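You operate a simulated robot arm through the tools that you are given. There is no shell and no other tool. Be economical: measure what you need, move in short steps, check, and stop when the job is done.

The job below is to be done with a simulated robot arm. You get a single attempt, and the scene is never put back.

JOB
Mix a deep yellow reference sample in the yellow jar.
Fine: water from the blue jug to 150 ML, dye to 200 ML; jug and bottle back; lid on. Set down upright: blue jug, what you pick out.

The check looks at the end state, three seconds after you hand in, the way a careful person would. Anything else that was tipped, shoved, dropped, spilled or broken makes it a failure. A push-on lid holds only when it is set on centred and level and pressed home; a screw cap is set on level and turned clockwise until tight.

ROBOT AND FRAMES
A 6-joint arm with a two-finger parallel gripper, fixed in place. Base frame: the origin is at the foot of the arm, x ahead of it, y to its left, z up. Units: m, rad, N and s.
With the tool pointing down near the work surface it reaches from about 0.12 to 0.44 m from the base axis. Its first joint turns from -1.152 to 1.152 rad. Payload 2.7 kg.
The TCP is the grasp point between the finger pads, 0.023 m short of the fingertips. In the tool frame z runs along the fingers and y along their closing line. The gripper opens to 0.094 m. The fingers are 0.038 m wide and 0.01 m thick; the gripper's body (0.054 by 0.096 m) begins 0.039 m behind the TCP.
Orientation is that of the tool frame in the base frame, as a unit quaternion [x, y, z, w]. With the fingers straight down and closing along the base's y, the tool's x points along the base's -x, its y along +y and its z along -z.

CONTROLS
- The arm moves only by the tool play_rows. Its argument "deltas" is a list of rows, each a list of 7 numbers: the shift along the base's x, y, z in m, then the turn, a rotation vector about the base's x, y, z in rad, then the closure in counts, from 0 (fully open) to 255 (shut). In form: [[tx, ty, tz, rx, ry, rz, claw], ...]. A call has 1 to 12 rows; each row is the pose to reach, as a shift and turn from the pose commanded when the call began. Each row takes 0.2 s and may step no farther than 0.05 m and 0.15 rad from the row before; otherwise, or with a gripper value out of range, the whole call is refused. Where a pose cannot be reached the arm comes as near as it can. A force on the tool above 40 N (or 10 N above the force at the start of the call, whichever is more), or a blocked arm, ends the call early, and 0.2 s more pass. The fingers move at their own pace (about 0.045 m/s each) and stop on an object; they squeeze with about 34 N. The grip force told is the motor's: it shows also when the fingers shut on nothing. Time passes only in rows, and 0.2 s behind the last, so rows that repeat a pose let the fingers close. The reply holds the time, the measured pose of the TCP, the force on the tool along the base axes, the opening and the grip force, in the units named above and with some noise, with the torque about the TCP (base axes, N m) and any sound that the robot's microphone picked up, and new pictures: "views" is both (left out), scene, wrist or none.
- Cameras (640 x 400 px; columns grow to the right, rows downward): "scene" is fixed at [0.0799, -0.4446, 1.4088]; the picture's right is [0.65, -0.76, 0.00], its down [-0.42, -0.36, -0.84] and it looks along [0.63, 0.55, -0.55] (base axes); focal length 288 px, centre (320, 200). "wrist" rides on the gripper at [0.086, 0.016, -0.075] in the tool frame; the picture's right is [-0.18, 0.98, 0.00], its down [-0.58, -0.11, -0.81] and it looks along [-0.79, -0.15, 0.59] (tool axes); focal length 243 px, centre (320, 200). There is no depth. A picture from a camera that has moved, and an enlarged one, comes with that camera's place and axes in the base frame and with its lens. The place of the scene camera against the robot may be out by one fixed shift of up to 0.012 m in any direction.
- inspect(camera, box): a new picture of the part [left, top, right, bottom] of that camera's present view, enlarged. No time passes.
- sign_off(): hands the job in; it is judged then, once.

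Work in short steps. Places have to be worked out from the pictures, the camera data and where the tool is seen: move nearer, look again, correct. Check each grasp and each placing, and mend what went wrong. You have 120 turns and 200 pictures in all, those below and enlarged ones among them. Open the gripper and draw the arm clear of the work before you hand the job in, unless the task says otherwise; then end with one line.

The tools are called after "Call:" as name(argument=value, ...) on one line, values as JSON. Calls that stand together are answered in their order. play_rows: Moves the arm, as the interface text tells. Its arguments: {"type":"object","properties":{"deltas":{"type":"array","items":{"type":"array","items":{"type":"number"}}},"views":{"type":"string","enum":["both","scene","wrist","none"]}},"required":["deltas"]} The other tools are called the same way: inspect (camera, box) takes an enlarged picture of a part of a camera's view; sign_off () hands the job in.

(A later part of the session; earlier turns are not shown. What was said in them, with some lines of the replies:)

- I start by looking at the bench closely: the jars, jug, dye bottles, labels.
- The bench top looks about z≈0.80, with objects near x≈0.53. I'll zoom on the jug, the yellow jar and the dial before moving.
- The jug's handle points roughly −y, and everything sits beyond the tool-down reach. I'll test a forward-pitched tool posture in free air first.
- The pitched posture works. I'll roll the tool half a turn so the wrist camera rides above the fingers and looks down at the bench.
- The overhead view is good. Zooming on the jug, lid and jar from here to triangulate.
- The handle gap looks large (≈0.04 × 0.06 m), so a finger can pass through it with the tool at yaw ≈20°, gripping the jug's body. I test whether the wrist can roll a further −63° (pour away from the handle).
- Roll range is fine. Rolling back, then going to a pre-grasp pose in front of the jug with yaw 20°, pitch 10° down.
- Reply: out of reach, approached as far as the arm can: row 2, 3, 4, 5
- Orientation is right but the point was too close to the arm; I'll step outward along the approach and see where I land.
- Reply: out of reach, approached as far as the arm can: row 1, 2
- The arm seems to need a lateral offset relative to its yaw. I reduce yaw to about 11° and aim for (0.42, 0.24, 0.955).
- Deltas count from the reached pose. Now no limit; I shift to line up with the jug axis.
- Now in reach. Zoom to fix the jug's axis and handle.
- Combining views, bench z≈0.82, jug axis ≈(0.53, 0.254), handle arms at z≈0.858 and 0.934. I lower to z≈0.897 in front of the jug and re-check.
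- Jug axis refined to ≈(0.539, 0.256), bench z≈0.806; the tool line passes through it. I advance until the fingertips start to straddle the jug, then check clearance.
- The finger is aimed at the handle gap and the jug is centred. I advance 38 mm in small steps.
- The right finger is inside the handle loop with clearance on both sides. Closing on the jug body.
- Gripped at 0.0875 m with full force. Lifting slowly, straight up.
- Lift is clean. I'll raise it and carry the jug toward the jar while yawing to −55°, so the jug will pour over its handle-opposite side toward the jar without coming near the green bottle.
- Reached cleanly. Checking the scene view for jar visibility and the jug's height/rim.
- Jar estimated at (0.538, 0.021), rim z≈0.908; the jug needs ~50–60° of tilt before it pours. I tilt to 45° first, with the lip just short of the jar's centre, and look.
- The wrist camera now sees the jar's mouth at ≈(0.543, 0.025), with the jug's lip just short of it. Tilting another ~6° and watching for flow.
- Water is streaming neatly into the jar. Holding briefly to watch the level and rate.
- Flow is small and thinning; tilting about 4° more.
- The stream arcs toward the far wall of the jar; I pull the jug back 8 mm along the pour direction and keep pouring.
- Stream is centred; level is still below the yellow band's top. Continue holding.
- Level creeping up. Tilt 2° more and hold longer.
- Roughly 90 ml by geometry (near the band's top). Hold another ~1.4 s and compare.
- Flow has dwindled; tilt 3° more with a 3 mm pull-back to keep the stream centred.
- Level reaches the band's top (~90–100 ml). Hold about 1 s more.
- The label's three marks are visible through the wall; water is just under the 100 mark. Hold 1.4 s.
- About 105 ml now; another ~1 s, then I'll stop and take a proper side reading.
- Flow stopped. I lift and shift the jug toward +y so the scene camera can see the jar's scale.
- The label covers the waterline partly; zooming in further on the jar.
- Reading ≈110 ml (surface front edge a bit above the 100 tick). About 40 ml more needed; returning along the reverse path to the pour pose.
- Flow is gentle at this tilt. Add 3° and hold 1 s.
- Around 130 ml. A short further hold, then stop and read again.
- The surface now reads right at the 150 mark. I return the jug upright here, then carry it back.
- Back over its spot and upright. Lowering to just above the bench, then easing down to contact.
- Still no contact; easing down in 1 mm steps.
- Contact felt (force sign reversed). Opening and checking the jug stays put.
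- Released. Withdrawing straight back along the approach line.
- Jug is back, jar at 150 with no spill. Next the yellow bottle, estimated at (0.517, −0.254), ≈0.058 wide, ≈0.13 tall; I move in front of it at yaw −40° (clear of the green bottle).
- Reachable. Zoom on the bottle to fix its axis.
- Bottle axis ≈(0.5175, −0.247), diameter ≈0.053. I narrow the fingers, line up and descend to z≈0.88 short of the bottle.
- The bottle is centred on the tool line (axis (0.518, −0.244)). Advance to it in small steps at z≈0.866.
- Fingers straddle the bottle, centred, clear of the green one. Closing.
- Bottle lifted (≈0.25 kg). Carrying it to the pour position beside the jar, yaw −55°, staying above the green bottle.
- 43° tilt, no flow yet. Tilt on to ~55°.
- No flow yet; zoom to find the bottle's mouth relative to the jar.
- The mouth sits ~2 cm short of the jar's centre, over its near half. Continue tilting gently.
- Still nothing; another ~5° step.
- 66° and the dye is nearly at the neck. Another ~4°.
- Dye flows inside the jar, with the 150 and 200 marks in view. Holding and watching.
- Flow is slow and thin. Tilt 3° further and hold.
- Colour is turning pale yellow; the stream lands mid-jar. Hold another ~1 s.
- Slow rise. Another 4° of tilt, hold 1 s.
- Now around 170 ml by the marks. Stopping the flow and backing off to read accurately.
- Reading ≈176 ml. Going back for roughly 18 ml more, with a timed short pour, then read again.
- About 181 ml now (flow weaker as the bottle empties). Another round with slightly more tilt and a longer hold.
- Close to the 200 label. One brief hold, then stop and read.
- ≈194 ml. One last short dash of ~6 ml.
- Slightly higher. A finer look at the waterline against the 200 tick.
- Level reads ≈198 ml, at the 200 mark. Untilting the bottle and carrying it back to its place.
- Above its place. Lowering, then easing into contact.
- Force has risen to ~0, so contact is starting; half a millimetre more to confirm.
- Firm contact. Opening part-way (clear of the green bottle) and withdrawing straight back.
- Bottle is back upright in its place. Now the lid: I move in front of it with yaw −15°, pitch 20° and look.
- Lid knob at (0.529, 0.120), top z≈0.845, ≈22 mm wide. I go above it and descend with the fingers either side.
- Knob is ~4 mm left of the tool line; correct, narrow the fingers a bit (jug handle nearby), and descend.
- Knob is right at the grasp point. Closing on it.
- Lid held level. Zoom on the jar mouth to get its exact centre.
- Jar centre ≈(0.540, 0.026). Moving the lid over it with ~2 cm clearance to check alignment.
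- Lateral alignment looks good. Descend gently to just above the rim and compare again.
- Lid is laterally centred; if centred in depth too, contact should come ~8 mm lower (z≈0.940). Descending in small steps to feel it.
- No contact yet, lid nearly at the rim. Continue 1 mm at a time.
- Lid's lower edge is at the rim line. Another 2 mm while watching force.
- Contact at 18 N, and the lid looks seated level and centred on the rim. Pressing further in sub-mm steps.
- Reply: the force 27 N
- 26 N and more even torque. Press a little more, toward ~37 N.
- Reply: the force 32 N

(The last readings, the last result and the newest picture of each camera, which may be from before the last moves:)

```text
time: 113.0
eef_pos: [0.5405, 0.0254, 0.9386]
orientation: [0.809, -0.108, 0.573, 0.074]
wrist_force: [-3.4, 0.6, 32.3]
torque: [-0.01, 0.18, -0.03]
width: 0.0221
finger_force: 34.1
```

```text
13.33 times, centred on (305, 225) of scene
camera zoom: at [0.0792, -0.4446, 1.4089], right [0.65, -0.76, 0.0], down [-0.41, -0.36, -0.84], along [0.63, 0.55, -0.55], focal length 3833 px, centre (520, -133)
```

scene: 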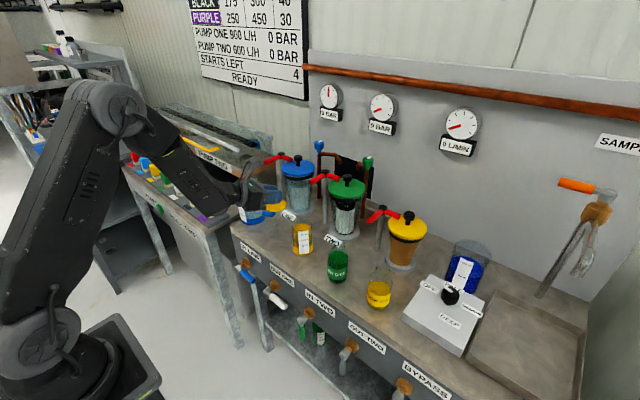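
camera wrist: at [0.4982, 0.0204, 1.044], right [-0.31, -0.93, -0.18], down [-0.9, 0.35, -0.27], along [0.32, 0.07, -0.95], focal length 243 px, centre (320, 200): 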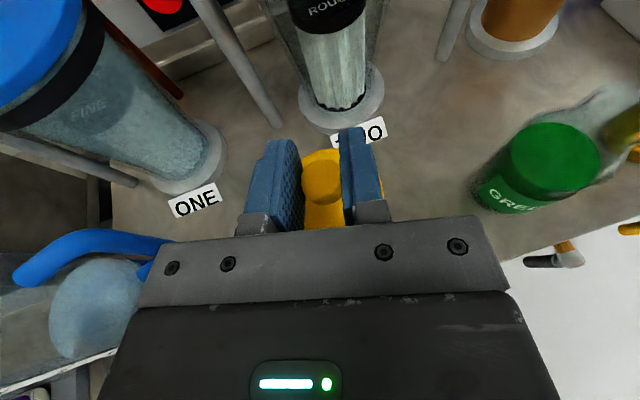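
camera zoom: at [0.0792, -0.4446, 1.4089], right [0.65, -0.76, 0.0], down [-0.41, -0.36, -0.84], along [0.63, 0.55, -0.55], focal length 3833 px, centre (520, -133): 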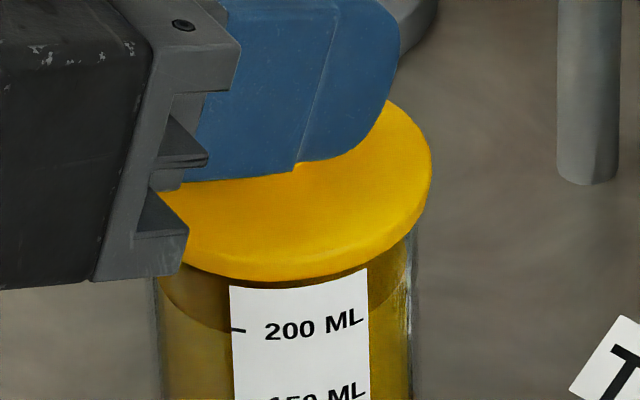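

32 N, no click heard. Press to about 40 N.

Call:
play_rows(deltas=[[0, 0, -0.001, 0, 0, 0, 255], [0, 0, -0.002, 0, 0, 0, 255], [0, 0, -0.003, 0, 0, 0, 255], [0, 0, -0.003, 0, 0, 0, 255]], views="none")

Call:
inspect(camera="scene", box=[285, 210, 325, 240])

```text
time: 114.0
eef_pos: [0.5421, 0.0256, 0.9344]
orientation: [0.808, -0.107, 0.574, 0.074]
wrist_force: [-5.6, 2.1, 35.7]
torque: [-0.06, -0.05, 0.02]
width: 0.022
finger_force: 34.3
```

```text
13.33 times, centred on (305, 225) of scene
camera zoom: at [0.0791, -0.4446, 1.4089], right [0.65, -0.76, 0.0], down [-0.41, -0.36, -0.84], along [0.63, 0.55, -0.55], focal length 3833 px, centre (520, -133)
```

zoom: 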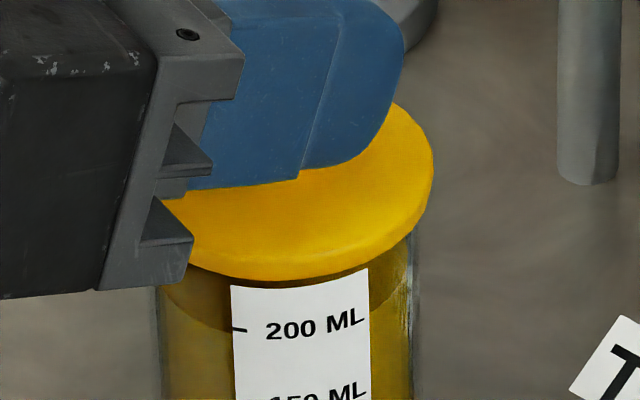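

The fingers have begun to slip on the knob; the lid itself looks seated. I relieve the load, open, and look at the lid's seat.

Call:
play_rows(deltas=[[0, 0, 0.003, 0, 0, 0, 255], [0, 0, 0.005, 0, 0, 0, 255], [0, 0, 0.005, 0, 0, 0, 255]], views="none")

Call:
inspect(camera="scene", box=[285, 210, 325, 240])

```text
time: 114.8
eef_pos: [0.5425, 0.025, 0.9344]
orientation: [0.812, -0.108, 0.568, 0.075]
wrist_force: [5.8, -0.5, 16.7]
torque: [-0.19, -0.67, 0.06]
width: 0.0217
finger_force: 33.8
```

```text
13.33 times, centred on (305, 225) of scene
camera zoom: at [0.0797, -0.4446, 1.4089], right [0.65, -0.76, 0.0], down [-0.42, -0.36, -0.84], along [0.63, 0.55, -0.55], focal length 3833 px, centre (520, -133)
```

zoom: 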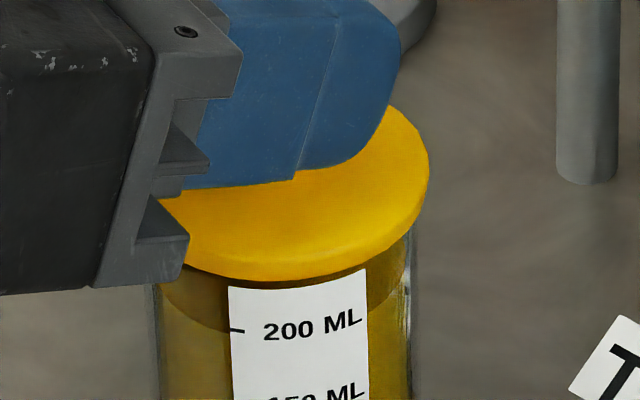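

Still 17 N of preload; ease off fully, then open and inspect.

Call:
play_rows(deltas=[[0, 0, 0.0015, 0, 0, 0, 255], [0, 0, 0.003, 0, 0, 0, 255], [0, 0, 0.003, 0, 0, 0, 255]], views="none")

```text
time: 115.6
eef_pos: [0.5402, 0.0254, 0.9368]
orientation: [0.816, -0.107, 0.564, 0.074]
wrist_force: [0.5, -0.1, 1.1]
torque: [-0.05, -0.05, -0.02]
width: 0.0219
finger_force: 34.1
```

Call:
play_rows(deltas=[[0, 0, 0, 0, 0, 0, 200], [0, 0, 0, 0, 0, 0, 150], [0, 0, 0, 0, 0, 0, 150], [0, 0, 0, 0, 0, 0, 150]], views="none")

Call:
play_rows(deltas=[[0, 0, 0.02, 0, 0, 0, 150], [0, 0, 0.05, 0, 0, 0, 150], [-0.03, 0.03, 0.06, 0, 0, 0, 150], [-0.06, 0.07, 0.06, 0, 0, 0, 150], [-0.08, 0.1, 0.06, 0, 0, 0, 150]], views="wrist")

Call:
inspect(camera="scene", box=[280, 205, 330, 255])

```text
time: 116.6
eef_pos: [0.5418, 0.0256, 0.9371]
orientation: [0.813, -0.107, 0.568, 0.073]
wrist_force: [0.6, -0.6, -0.2]
torque: [0.01, 0.04, 0.0]
width: 0.0387
finger_force: 0.0
heard: snap
```

```text
time: 117.8
eef_pos: [0.4612, 0.1228, 0.9973]
orientation: [0.813, -0.106, 0.568, 0.074]
wrist_force: [-0.2, 0.5, 0.0]
torque: [-0.04, 0.0, 0.0]
width: 0.0386
finger_force: 0.1
camera wrist: at [0.4188, 0.1176, 1.1036], right [-0.32, -0.93, -0.17], down [-0.9, 0.35, -0.27], along [0.31, 0.07, -0.95], focal length 243 px, centre (320, 200)
```

wrist: 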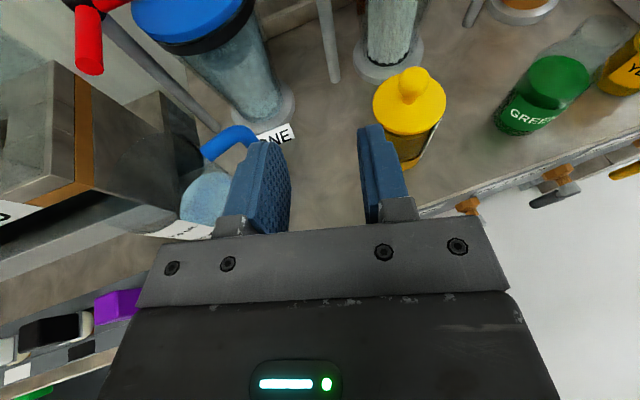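

```text
8.00 times, centred on (305, 230) of scene
camera zoom: at [0.0798, -0.4446, 1.4089], right [0.65, -0.76, 0.0], down [-0.42, -0.36, -0.84], along [0.63, 0.55, -0.55], focal length 2300 px, centre (440, -40)
```

zoom: 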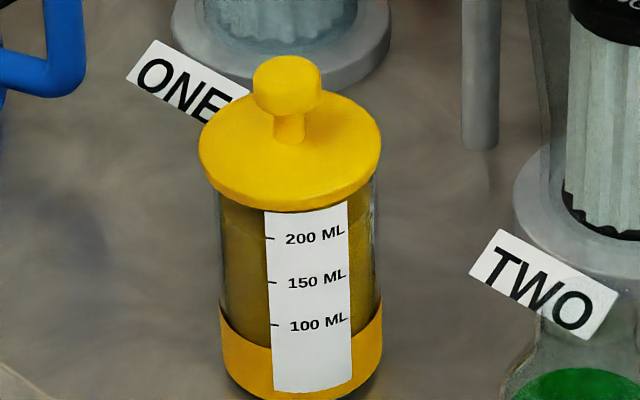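

A "snap" was heard. The lid seems slightly offset to the left in this view; taking closer looks.

Call:
inspect(camera="scene", box=[288, 208, 324, 238])

Call:
inspect(camera="wrist", box=[350, 50, 470, 180])

```text
13.33 times, centred on (306, 223) of scene
camera zoom: at [0.0798, -0.4446, 1.4089], right [0.65, -0.76, 0.0], down [-0.42, -0.36, -0.84], along [0.63, 0.55, -0.55], focal length 3833 px, centre (507, -107)
```

zoom: 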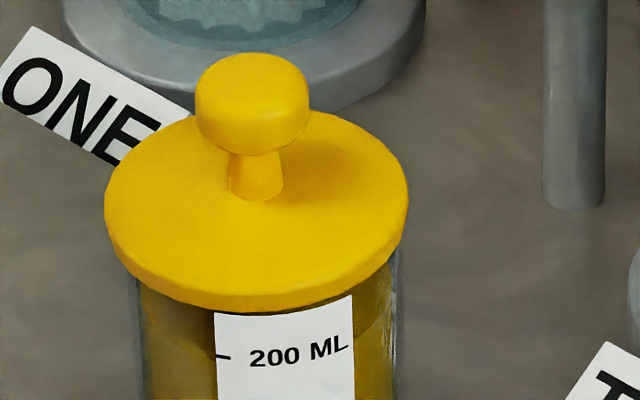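

```text
3.08 times, centred on (410, 115) of wrist
camera zoom: at [0.4188, 0.1176, 1.1036], right [-0.32, -0.93, -0.17], down [-0.9, 0.35, -0.27], along [0.31, 0.07, -0.95], focal length 746 px, centre (43, 462)
```

zoom: 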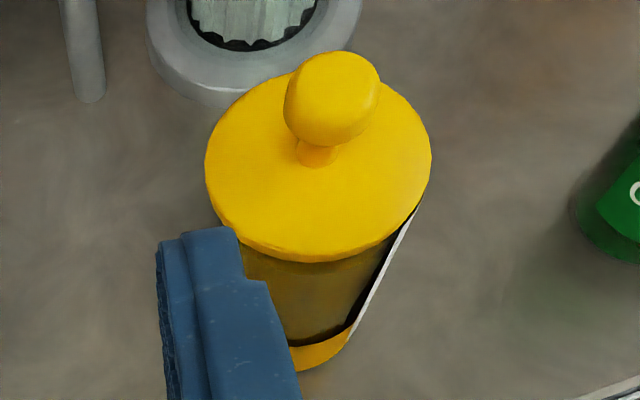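

The lid sits about 2.5 mm off laterally. To test whether it truly holds, I'll re-grip the knob and lift very slightly: if latched, the jar's weight (~3 N) will show.

Call:
play_rows(deltas=[[0.03, -0.035, 0, 0, 0, 0, 150], [0.06, -0.075, 0, 0, 0, 0, 150], [0.08, -0.097, 0, 0, 0, 0, 150], [0.0805, -0.0975, -0.025, 0, 0, 0, 150], [0.0805, -0.0975, -0.05, 0, 0, 0, 150], [0.0805, -0.0975, -0.058, 0, 0, 0, 150], [0.0805, -0.0975, -0.058, 0, 0, 0, 150]], views="wrist")

Call:
play_rows(deltas=[[0, 0, 0, 0, 0, 0, 255], [0, 0, 0, 0, 0, 0, 255], [0, 0, 0, 0, 0, 0, 255]], views="none")

Call:
play_rows(deltas=[[0, 0, 0.001, 0, 0, 0, 255], [0, 0, 0.002, 0, 0, 0, 255], [0, 0, 0.003, 0, 0, 0, 255], [0, 0, 0.003, 0, 0, 0, 255]], views="none")

Call:
inspect(camera="scene", box=[280, 210, 330, 260])

```text
time: 119.4
eef_pos: [0.5408, 0.0281, 0.9402]
orientation: [0.813, -0.107, 0.567, 0.074]
wrist_force: [-1.0, -0.1, -0.2]
torque: [-0.02, 0.0, -0.01]
width: 0.0389
finger_force: 0.1
camera wrist: at [0.4992, 0.0225, 1.0459], right [-0.32, -0.93, -0.17], down [-0.9, 0.35, -0.27], along [0.31, 0.07, -0.95], focal length 243 px, centre (320, 200)
```

wrist: 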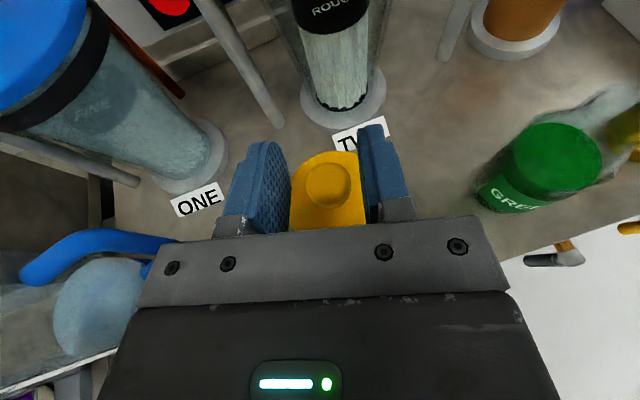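

```text
time: 120.2
eef_pos: [0.5403, 0.0271, 0.9406]
orientation: [0.813, -0.107, 0.567, 0.074]
wrist_force: [0.2, 1.4, -0.4]
torque: [0.01, 0.03, 0.0]
width: 0.0217
finger_force: 34.2
heard: snap
```

```text
time: 121.2
eef_pos: [0.5405, 0.0274, 0.9433]
orientation: [0.813, -0.107, 0.568, 0.074]
wrist_force: [-0.1, -1.3, 0.6]
torque: [0.02, 0.0, 0.01]
width: 0.0218
finger_force: 34.4
```

```text
8.00 times, centred on (305, 235) of scene
camera zoom: at [0.0799, -0.4446, 1.4088], right [0.65, -0.76, 0.0], down [-0.42, -0.36, -0.84], along [0.63, 0.55, -0.55], focal length 2300 px, centre (440, -80)
```

zoom: 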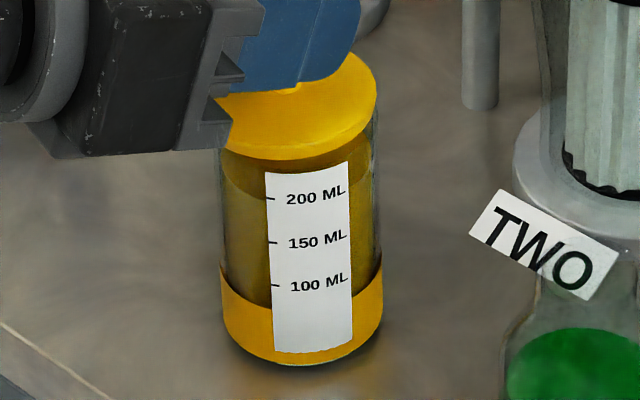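

No weight on lifting, so the lid wasn't latched; it needs re-centring. From the scene image it is ~4.5 mm left of the jar axis. Raise slightly, shift (+2.5, −4.1) mm and re-check.

Call:
play_rows(deltas=[[0, 0, 0.004, 0, 0, 0, 255], [0.0013, -0.002, 0.004, 0, 0, 0, 255], [0.0025, -0.0041, 0.004, 0, 0, 0, 255], [0.0025, -0.0041, 0.004, 0, 0, 0, 255]], views="none")

Call:
inspect(camera="scene", box=[288, 208, 324, 238])

```text
time: 122.2
eef_pos: [0.5433, 0.0243, 0.9467]
orientation: [0.813, -0.107, 0.567, 0.074]
wrist_force: [-0.6, 0.0, 0.0]
torque: [-0.03, 0.02, 0.0]
width: 0.0222
finger_force: 33.9
```

```text
13.33 times, centred on (306, 223) of scene
camera zoom: at [0.0799, -0.4446, 1.4088], right [0.65, -0.76, 0.0], down [-0.42, -0.36, -0.84], along [0.63, 0.55, -0.55], focal length 3833 px, centre (507, -107)
```

zoom: 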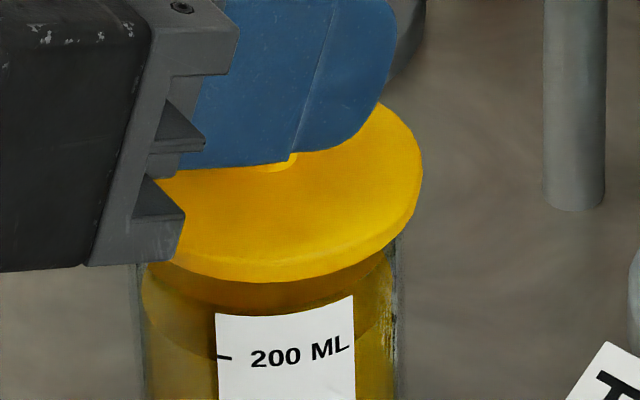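

Now centred laterally; depth also matches within ~1 mm. Descend to contact and press.

Call:
play_rows(deltas=[[-0.0005, -0.0005, -0.003, 0, 0, 0, 255], [-0.0005, -0.0005, -0.006, 0, 0, 0, 255], [-0.0005, -0.0005, -0.008, 0, 0, 0, 255], [-0.0005, -0.0005, -0.0095, 0, 0, 0, 255], [-0.0005, -0.0005, -0.0095, 0, 0, 0, 255]], views="none")

Call:
inspect(camera="scene", box=[288, 208, 324, 238])

```text
time: 123.4
eef_pos: [0.5444, 0.0247, 0.9395]
orientation: [0.811, -0.107, 0.57, 0.074]
wrist_force: [-4.2, 0.7, 17.9]
torque: [0.1, 0.57, -0.02]
width: 0.022
finger_force: 34.2
```

```text
13.33 times, centred on (306, 223) of scene
camera zoom: at [0.0795, -0.4446, 1.4089], right [0.65, -0.76, 0.0], down [-0.42, -0.36, -0.84], along [0.63, 0.55, -0.55], focal length 3833 px, centre (507, -107)
```

zoom: 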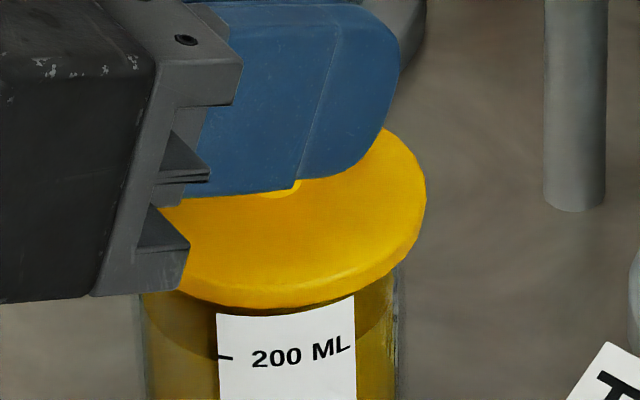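

Contact again comes on the near (robot) side of the rim, which suggests the lid's plug needs to go slightly further +x. Shift +1.5 mm under light load and watch torque.

Call:
play_rows(deltas=[[0, 0, 0.001, 0, 0, 0, 255], [0.0008, 0, 0.001, 0, 0, 0, 255], [0.0015, 0, 0.001, 0, 0, 0, 255], [0.0015, 0, 0, 0, 0, 0, 255], [0.0015, 0, 0, 0, 0, 0, 255]], views="none")

```text
time: 124.6
eef_pos: [0.5447, 0.0231, 0.9393]
orientation: [0.812, -0.108, 0.569, 0.075]
wrist_force: [-4.8, 1.0, 19.7]
torque: [0.06, 0.22, -0.03]
width: 0.0218
finger_force: 33.9
```

Torque is now nearly balanced. Press down progressively.

Call:
play_rows(deltas=[[0, 0, -0.001, 0, 0, 0, 255], [0, 0, -0.002, 0, 0, 0, 255], [0, 0, -0.003, 0, 0, 0, 255], [0, 0, -0.003, 0, 0, 0, 255]], views="none")

Call:
inspect(camera="scene", box=[288, 208, 324, 238])

```text
time: 125.6
eef_pos: [0.5459, 0.0247, 0.9391]
orientation: [0.81, -0.108, 0.572, 0.074]
wrist_force: [-6.9, 1.8, 31.2]
torque: [0.07, 0.18, 0.0]
width: 0.022
finger_force: 33.9
```

```text
13.33 times, centred on (306, 223) of scene
camera zoom: at [0.0791, -0.4446, 1.4089], right [0.65, -0.76, 0.0], down [-0.41, -0.36, -0.84], along [0.63, 0.55, -0.55], focal length 3833 px, centre (507, -107)
```

zoom: 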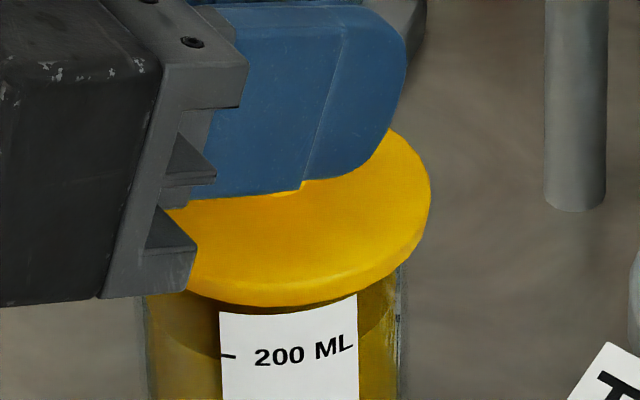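

31 N without a click. The earlier snap came on release, so I'll relieve most load, verify centring, then release.

Call:
play_rows(deltas=[[-0.0005, 0.0005, 0.002, 0, 0, 0, 255], [-0.0005, 0.0005, 0.0045, 0, 0, 0, 255], [-0.0005, 0.0005, 0.006, 0, 0, 0, 255], [-0.0005, 0.0005, 0.006, 0, 0, 0, 255]], views="none")

Call:
inspect(camera="scene", box=[288, 208, 324, 238])

```text
time: 126.6
eef_pos: [0.5439, 0.0253, 0.9394]
orientation: [0.814, -0.107, 0.566, 0.074]
wrist_force: [3.6, -1.3, 6.7]
torque: [-0.1, -0.32, -0.02]
width: 0.0219
finger_force: 33.7
```

```text
13.33 times, centred on (306, 223) of scene
camera zoom: at [0.0798, -0.4446, 1.4088], right [0.65, -0.76, 0.0], down [-0.42, -0.36, -0.84], along [0.63, 0.55, -0.55], focal length 3833 px, centre (507, -107)
```

zoom: 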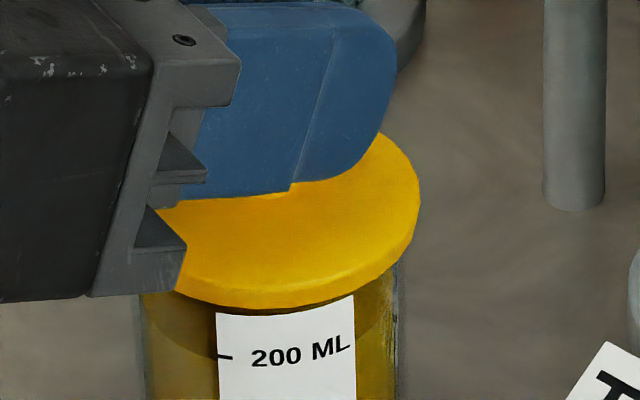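

Centred in this view (lid 268 vs jar 268 px). Release and listen.

Call:
play_rows(deltas=[[0, 0, 0, 0, 0, 0, 185], [0, 0, 0, 0, 0, 0, 150], [0, 0, 0, 0, 0, 0, 150]], views="wrist")

Call:
inspect(camera="scene", box=[288, 208, 324, 238])

```text
time: 127.4
eef_pos: [0.5432, 0.0241, 0.9398]
orientation: [0.814, -0.107, 0.566, 0.074]
wrist_force: [-0.3, -0.5, -0.4]
torque: [0.03, 0.03, 0.02]
width: 0.0383
finger_force: 0.0
heard: snap
camera wrist: at [0.5017, 0.0186, 1.0459], right [-0.32, -0.93, -0.17], down [-0.9, 0.35, -0.27], along [0.31, 0.07, -0.95], focal length 243 px, centre (320, 200)
```

wrist: 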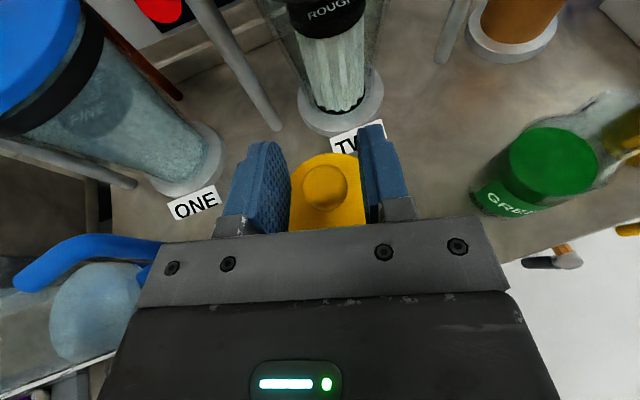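

```text
13.33 times, centred on (306, 223) of scene
camera zoom: at [0.0799, -0.4446, 1.4088], right [0.65, -0.76, 0.0], down [-0.42, -0.36, -0.84], along [0.63, 0.55, -0.55], focal length 3833 px, centre (507, -107)
```

zoom: 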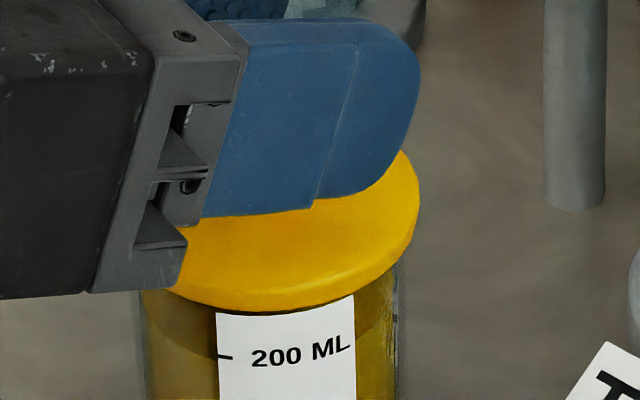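

A snap again on release — the lid appears to latch when let go. To make sure it is pressed home, I'll press on the knob's top with closed, level fingers. First raise, level the tool and close.

Call:
play_rows(deltas=[[0, 0, 0.02, 0, 0, 0, 150], [0, 0, 0.05, 0, 0, 0, 150], [0, 0, 0.06, -0.03, -0.114, 0, 200], [0, 0, 0.06, -0.06, -0.228, 0, 255], [0, 0, 0.06, -0.088, -0.335, 0, 255], [0, 0, 0.06, -0.088, -0.335, 0, 255]], views="wrist")

Call:
inspect(camera="scene", box=[280, 195, 335, 255])

```text
time: 128.8
eef_pos: [0.5434, 0.0249, 1.0011]
orientation: [0.703, -0.093, 0.699, 0.091]
wrist_force: [-0.2, -0.9, -0.5]
torque: [0.02, 0.01, 0.01]
width: 0.0001
finger_force: 34.2
camera wrist: at [0.4684, 0.0279, 1.0859], right [-0.25, -0.95, -0.19], down [-0.75, 0.32, -0.58], along [0.61, -0.01, -0.8], focal length 243 px, centre (320, 200)
```

wrist: 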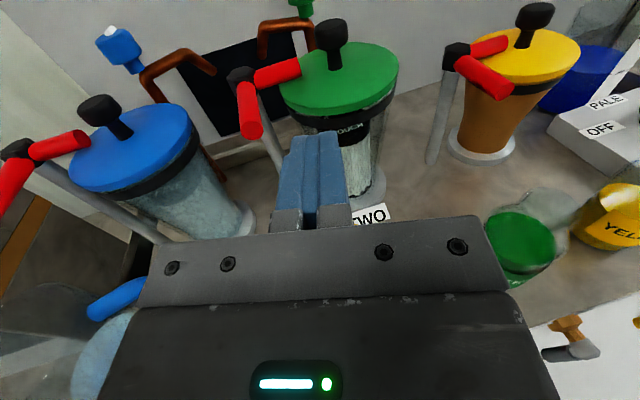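

```text
6.67 times, centred on (308, 225) of scene
camera zoom: at [0.0799, -0.4446, 1.4088], right [0.65, -0.76, 0.0], down [-0.42, -0.36, -0.84], along [0.63, 0.55, -0.55], focal length 1916 px, centre (403, 33)
```

zoom: 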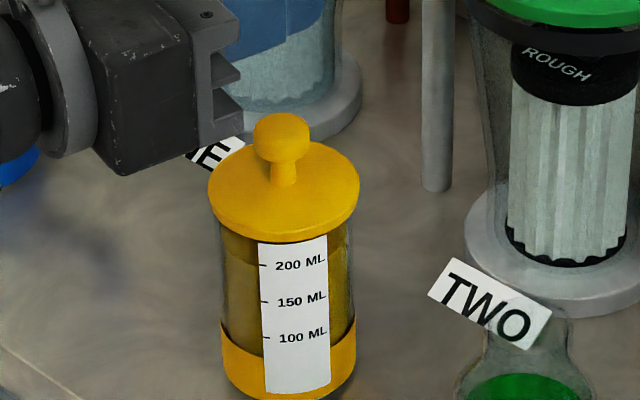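

Lid now looks centred and level. Lowering closed fingers onto the knob top.

Call:
play_rows(deltas=[[0, -0.001, -0.015, 0, 0, 0, 255], [0, -0.001, -0.03, 0, 0, 0, 255], [0, -0.001, -0.035, 0, 0, 0, 255], [0, -0.001, -0.038, 0, 0, 0, 255], [0, -0.001, -0.038, 0, 0, 0, 255]], views="none")

Call:
inspect(camera="scene", box=[280, 195, 335, 255])

```text
time: 130.0
eef_pos: [0.5424, 0.0216, 0.9627]
orientation: [0.703, -0.094, 0.699, 0.091]
wrist_force: [0.4, 0.5, 0.4]
torque: [0.01, -0.01, -0.02]
width: 0.0
finger_force: 34.2
```

```text
6.67 times, centred on (308, 225) of scene
camera zoom: at [0.0799, -0.4446, 1.4088], right [0.65, -0.76, 0.0], down [-0.42, -0.36, -0.84], along [0.63, 0.55, -0.55], focal length 1916 px, centre (403, 33)
```

zoom: 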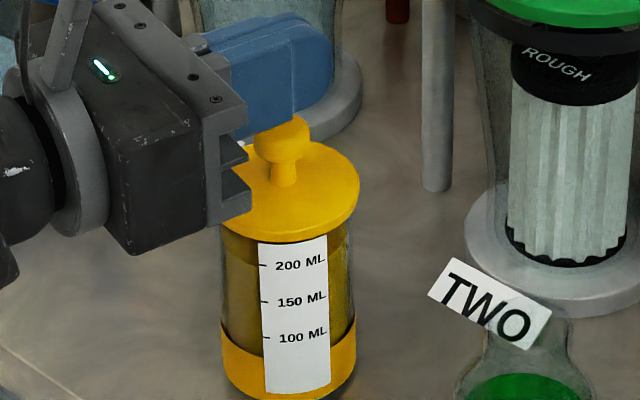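

Fingers just above the knob. Ease down to contact and press.

Call:
play_rows(deltas=[[0, 0.001, -0.001, 0, 0, 0, 255], [0, 0.001, -0.002, 0, 0, 0, 255], [0, 0.001, -0.003, 0, 0, 0, 255], [0, 0.001, -0.004, 0, 0, 0, 255], [0, 0.001, -0.004, 0, 0, 0, 255]], views="none")

```text
time: 131.2
eef_pos: [0.5445, 0.0242, 0.9587]
orientation: [0.703, -0.093, 0.699, 0.091]
wrist_force: [0.0, -0.2, -0.9]
torque: [-0.01, -0.02, 0.0]
width: 0.0001
finger_force: 34.1
```

Call:
play_rows(deltas=[[0, 0, -0.001, 0, 0, 0, 255], [0, 0, -0.002, 0, 0, 0, 255], [0, 0, -0.003, 0, 0, 0, 255], [0, 0, -0.004, 0, 0, 0, 255], [0, 0, -0.005, 0, 0, 0, 255], [0, 0, -0.005, 0, 0, 0, 255]], views="none")

Call:
inspect(camera="scene", box=[280, 195, 335, 255])

```text
time: 132.6
eef_pos: [0.5448, 0.0235, 0.9527]
orientation: [0.704, -0.093, 0.699, 0.09]
wrist_force: [-0.1, 0.2, 0.5]
torque: [-0.02, -0.01, 0.01]
width: 0.0
finger_force: 34.4
```

```text
6.67 times, centred on (308, 225) of scene
camera zoom: at [0.0799, -0.4446, 1.4088], right [0.65, -0.76, 0.0], down [-0.42, -0.36, -0.84], along [0.63, 0.55, -0.55], focal length 1916 px, centre (403, 33)
```

zoom: 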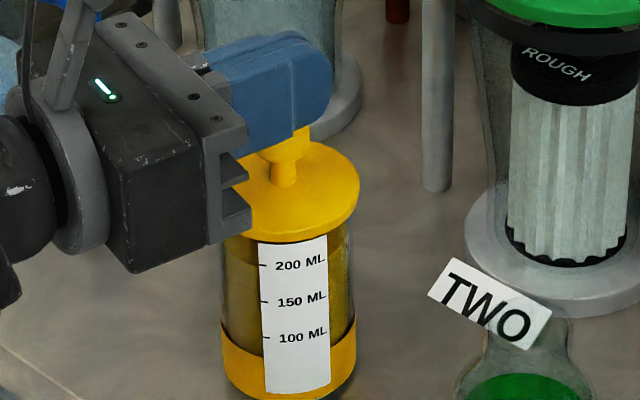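

No contact yet; continue down.

Call:
play_rows(deltas=[[0, 0, -0.001, 0, 0, 0, 255], [0, 0, -0.002, 0, 0, 0, 255], [0, 0, -0.003, 0, 0, 0, 255], [0, 0, -0.004, 0, 0, 0, 255], [0, 0, -0.004, 0, 0, 0, 255]], views="wrist")

Call:
inspect(camera="scene", box=[285, 200, 325, 235])

```text
time: 133.8
eef_pos: [0.5432, 0.0231, 0.9519]
orientation: [0.701, -0.093, 0.701, 0.091]
wrist_force: [-1.9, -0.7, 18.3]
torque: [-0.02, 0.08, -0.02]
width: 0.0001
finger_force: 33.5
camera wrist: at [0.4686, 0.0272, 1.0369], right [-0.25, -0.95, -0.19], down [-0.75, 0.32, -0.58], along [0.61, -0.01, -0.79], focal length 243 px, centre (320, 200)
```

wrist: 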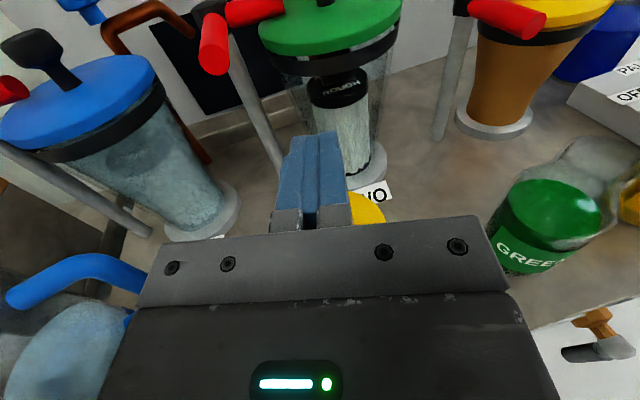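

```text
11.43 times, centred on (305, 218) of scene
camera zoom: at [0.0795, -0.4447, 1.4089], right [0.65, -0.76, 0.0], down [-0.42, -0.36, -0.84], along [0.63, 0.55, -0.55], focal length 3286 px, centre (491, 0)
```

zoom: 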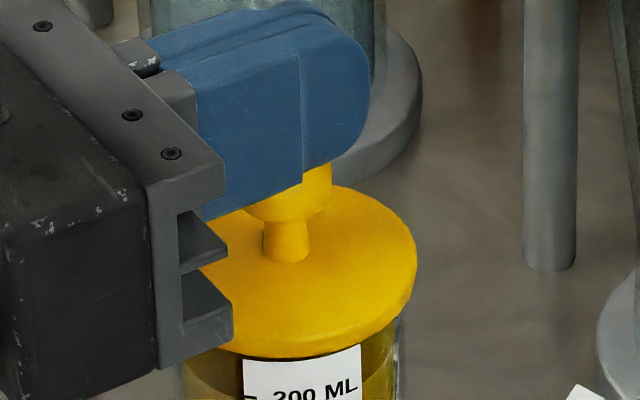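

Good central contact at 18 N with balanced torque. Press on toward ~38 N.

Call:
play_rows(deltas=[[0, 0, -0.0015, 0, 0, 0, 255], [0, 0, -0.003, 0, 0, 0, 255], [0, 0, -0.0045, 0, 0, 0, 255], [0, 0, -0.0055, 0, 0, 0, 255], [0, 0, -0.0055, 0, 0, 0, 255]], views="none")

Call:
inspect(camera="scene", box=[285, 200, 325, 235])

```text
time: 134.8
eef_pos: [0.5447, 0.0236, 0.9512]
orientation: [0.694, -0.094, 0.708, 0.091]
wrist_force: [-1.6, -0.2, 5.8]
torque: [0.01, 0.14, 0.0]
width: 0.0
finger_force: 33.6
stopped in row 4: the force on the tool passed its limit at 41 N (the readings are from after the stop); the commanded pose is now the measured one
```

```text
11.43 times, centred on (305, 218) of scene
camera zoom: at [0.0797, -0.4446, 1.4089], right [0.65, -0.76, 0.0], down [-0.42, -0.36, -0.84], along [0.63, 0.55, -0.55], focal length 3286 px, centre (491, 0)
```

zoom: 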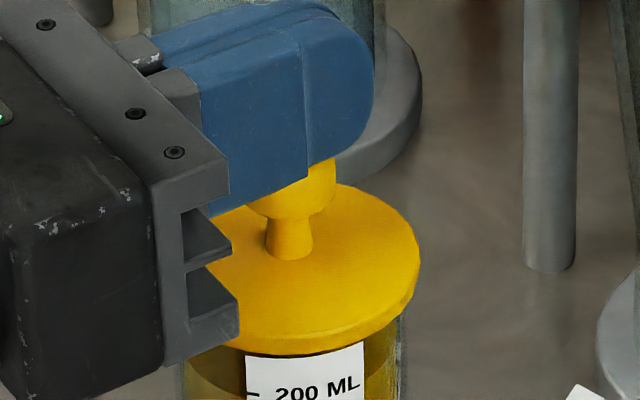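

Pressed with >40 N centrally; lid solid, level and centred. Lift straight off, back away, open the gripper, and inspect.

Call:
play_rows(deltas=[[0, 0, 0.01, 0, 0, 0, 255], [0, 0, 0.04, 0, 0, 0, 255], [-0.01, 0, 0.08, 0, 0, 0, 255], [-0.04, 0.01, 0.12, 0, 0, 0, 200], [-0.07, 0.02, 0.15, 0, 0, 0, 100], [-0.1, 0.04, 0.17, 0, 0, 0, 0], [-0.12, 0.07, 0.18, 0, 0, 0, 0], [-0.12, 0.1, 0.18, 0, 0, 0, 0]], views="both")

Call:
inspect(camera="scene", box=[285, 205, 325, 240])

Call:
inspect(camera="scene", box=[210, 170, 420, 315])

```text
refused: row 4 steps farther than a row can; nothing moved
```

```text
11.43 times, centred on (305, 222) of scene
camera zoom: at [0.0797, -0.4446, 1.4089], right [0.65, -0.76, 0.0], down [-0.42, -0.36, -0.84], along [0.63, 0.55, -0.55], focal length 3286 px, centre (491, -57)
```

zoom: 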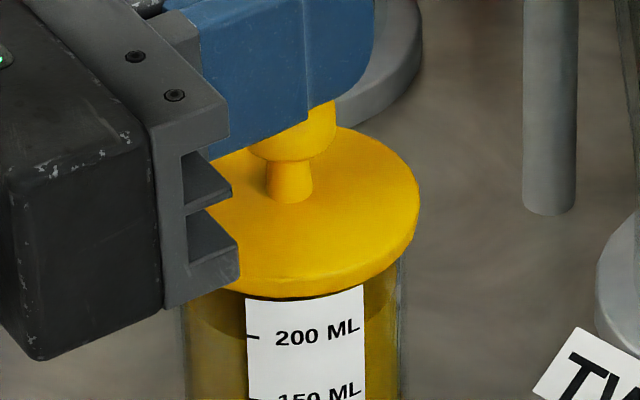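

```text
2.76 times, centred on (315, 242) of scene
camera zoom: at [0.0797, -0.4446, 1.4089], right [0.65, -0.76, 0.0], down [-0.42, -0.36, -0.84], along [0.63, 0.55, -0.55], focal length 793 px, centre (334, 83)
```

zoom: 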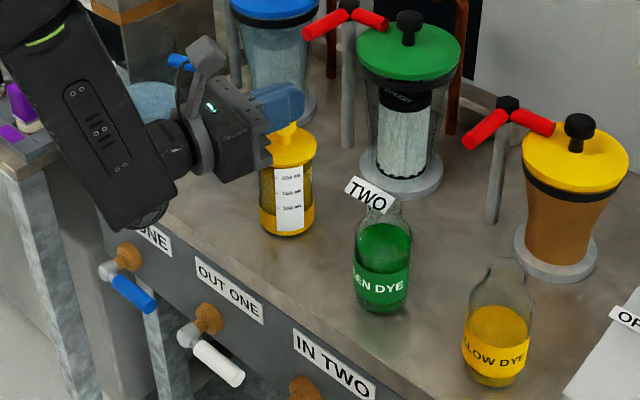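

The retreat steps were too long and refused; repeating with shorter ones.

Call:
play_rows(deltas=[[0, 0, 0.01, 0, 0, 0, 255], [0, 0, 0.04, 0, 0, 0, 255], [-0.01, 0, 0.07, 0, 0, 0, 255], [-0.03, 0.01, 0.1, 0, 0, 0, 200], [-0.05, 0.02, 0.13, 0, 0, 0, 100], [-0.08, 0.03, 0.15, 0, 0, 0, 0], [-0.1, 0.06, 0.16, 0, 0, 0, 0], [-0.11, 0.09, 0.17, 0, 0, 0, 0], [-0.12, 0.11, 0.18, 0, 0, 0, 0]], views="both")

Call:
inspect(camera="scene", box=[285, 205, 325, 240])

Call:
inspect(camera="scene", box=[210, 170, 420, 315])

```text
time: 136.8
eef_pos: [0.4239, 0.1346, 1.131]
orientation: [0.697, -0.093, 0.706, 0.091]
wrist_force: [0.2, 1.5, 0.3]
torque: [-0.01, -0.05, 0.01]
width: 0.0938
finger_force: 0.1
camera wrist: at [0.3473, 0.1379, 1.2151], right [-0.25, -0.95, -0.19], down [-0.74, 0.31, -0.59], along [0.62, -0.01, -0.78], focal length 243 px, centre (320, 200)
```

scene: 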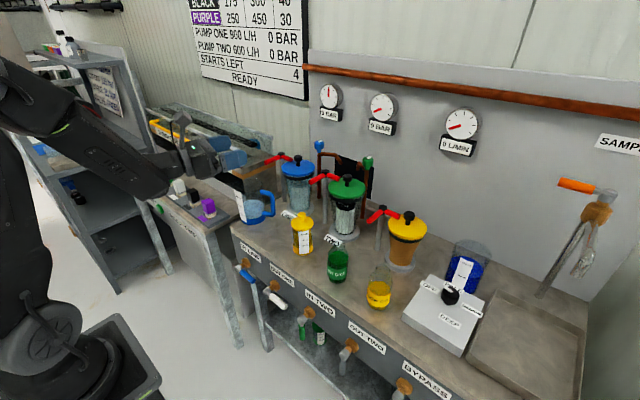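
wrist: 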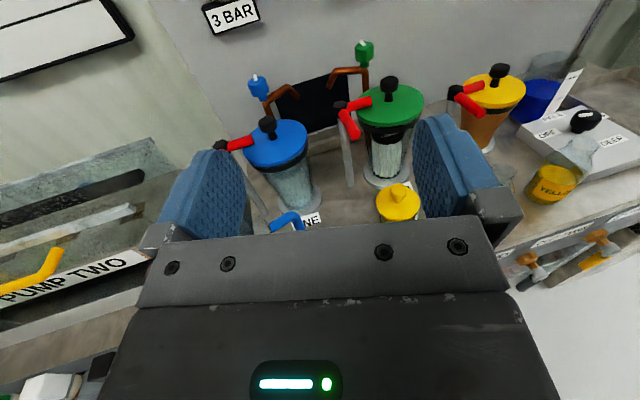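

```text
11.43 times, centred on (305, 222) of scene
camera zoom: at [0.0798, -0.4446, 1.4088], right [0.65, -0.76, 0.0], down [-0.42, -0.36, -0.84], along [0.63, 0.55, -0.55], focal length 3286 px, centre (491, -57)
```

zoom: 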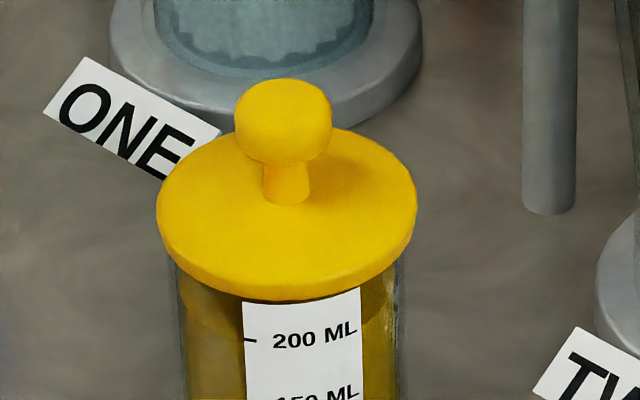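

```text
2.76 times, centred on (315, 242) of scene
camera zoom: at [0.0798, -0.4446, 1.4088], right [0.65, -0.76, 0.0], down [-0.42, -0.36, -0.84], along [0.63, 0.55, -0.55], focal length 793 px, centre (334, 83)
```

zoom: 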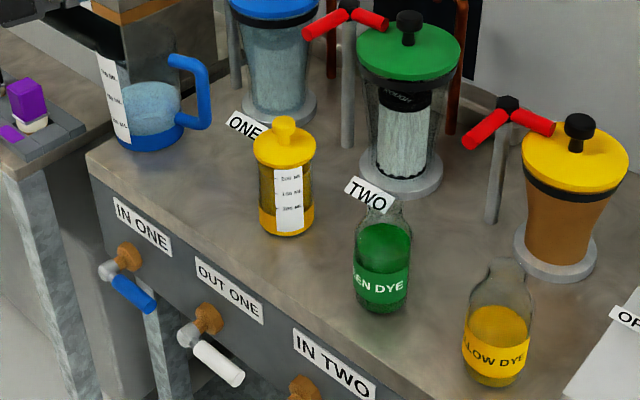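

Jar at the 200 mark with a centred, level, pressed lid; jug and yellow bottle upright in their places; gripper open and clear. Handing in.

Call:
sign_off()

```text
The job is handed in.
```

I mixed the deep yellow sample in the yellow jar and handed the job in. Water from the blue jug reads about 150 ML, and yellow dye brings the total to about 198–200 ML. The blue jug and yellow dye bottle are back upright in their places. The lid is on, centred and level; I heard it snap when I let go, then pressed it to about 41 N, but did not test its hold after that.
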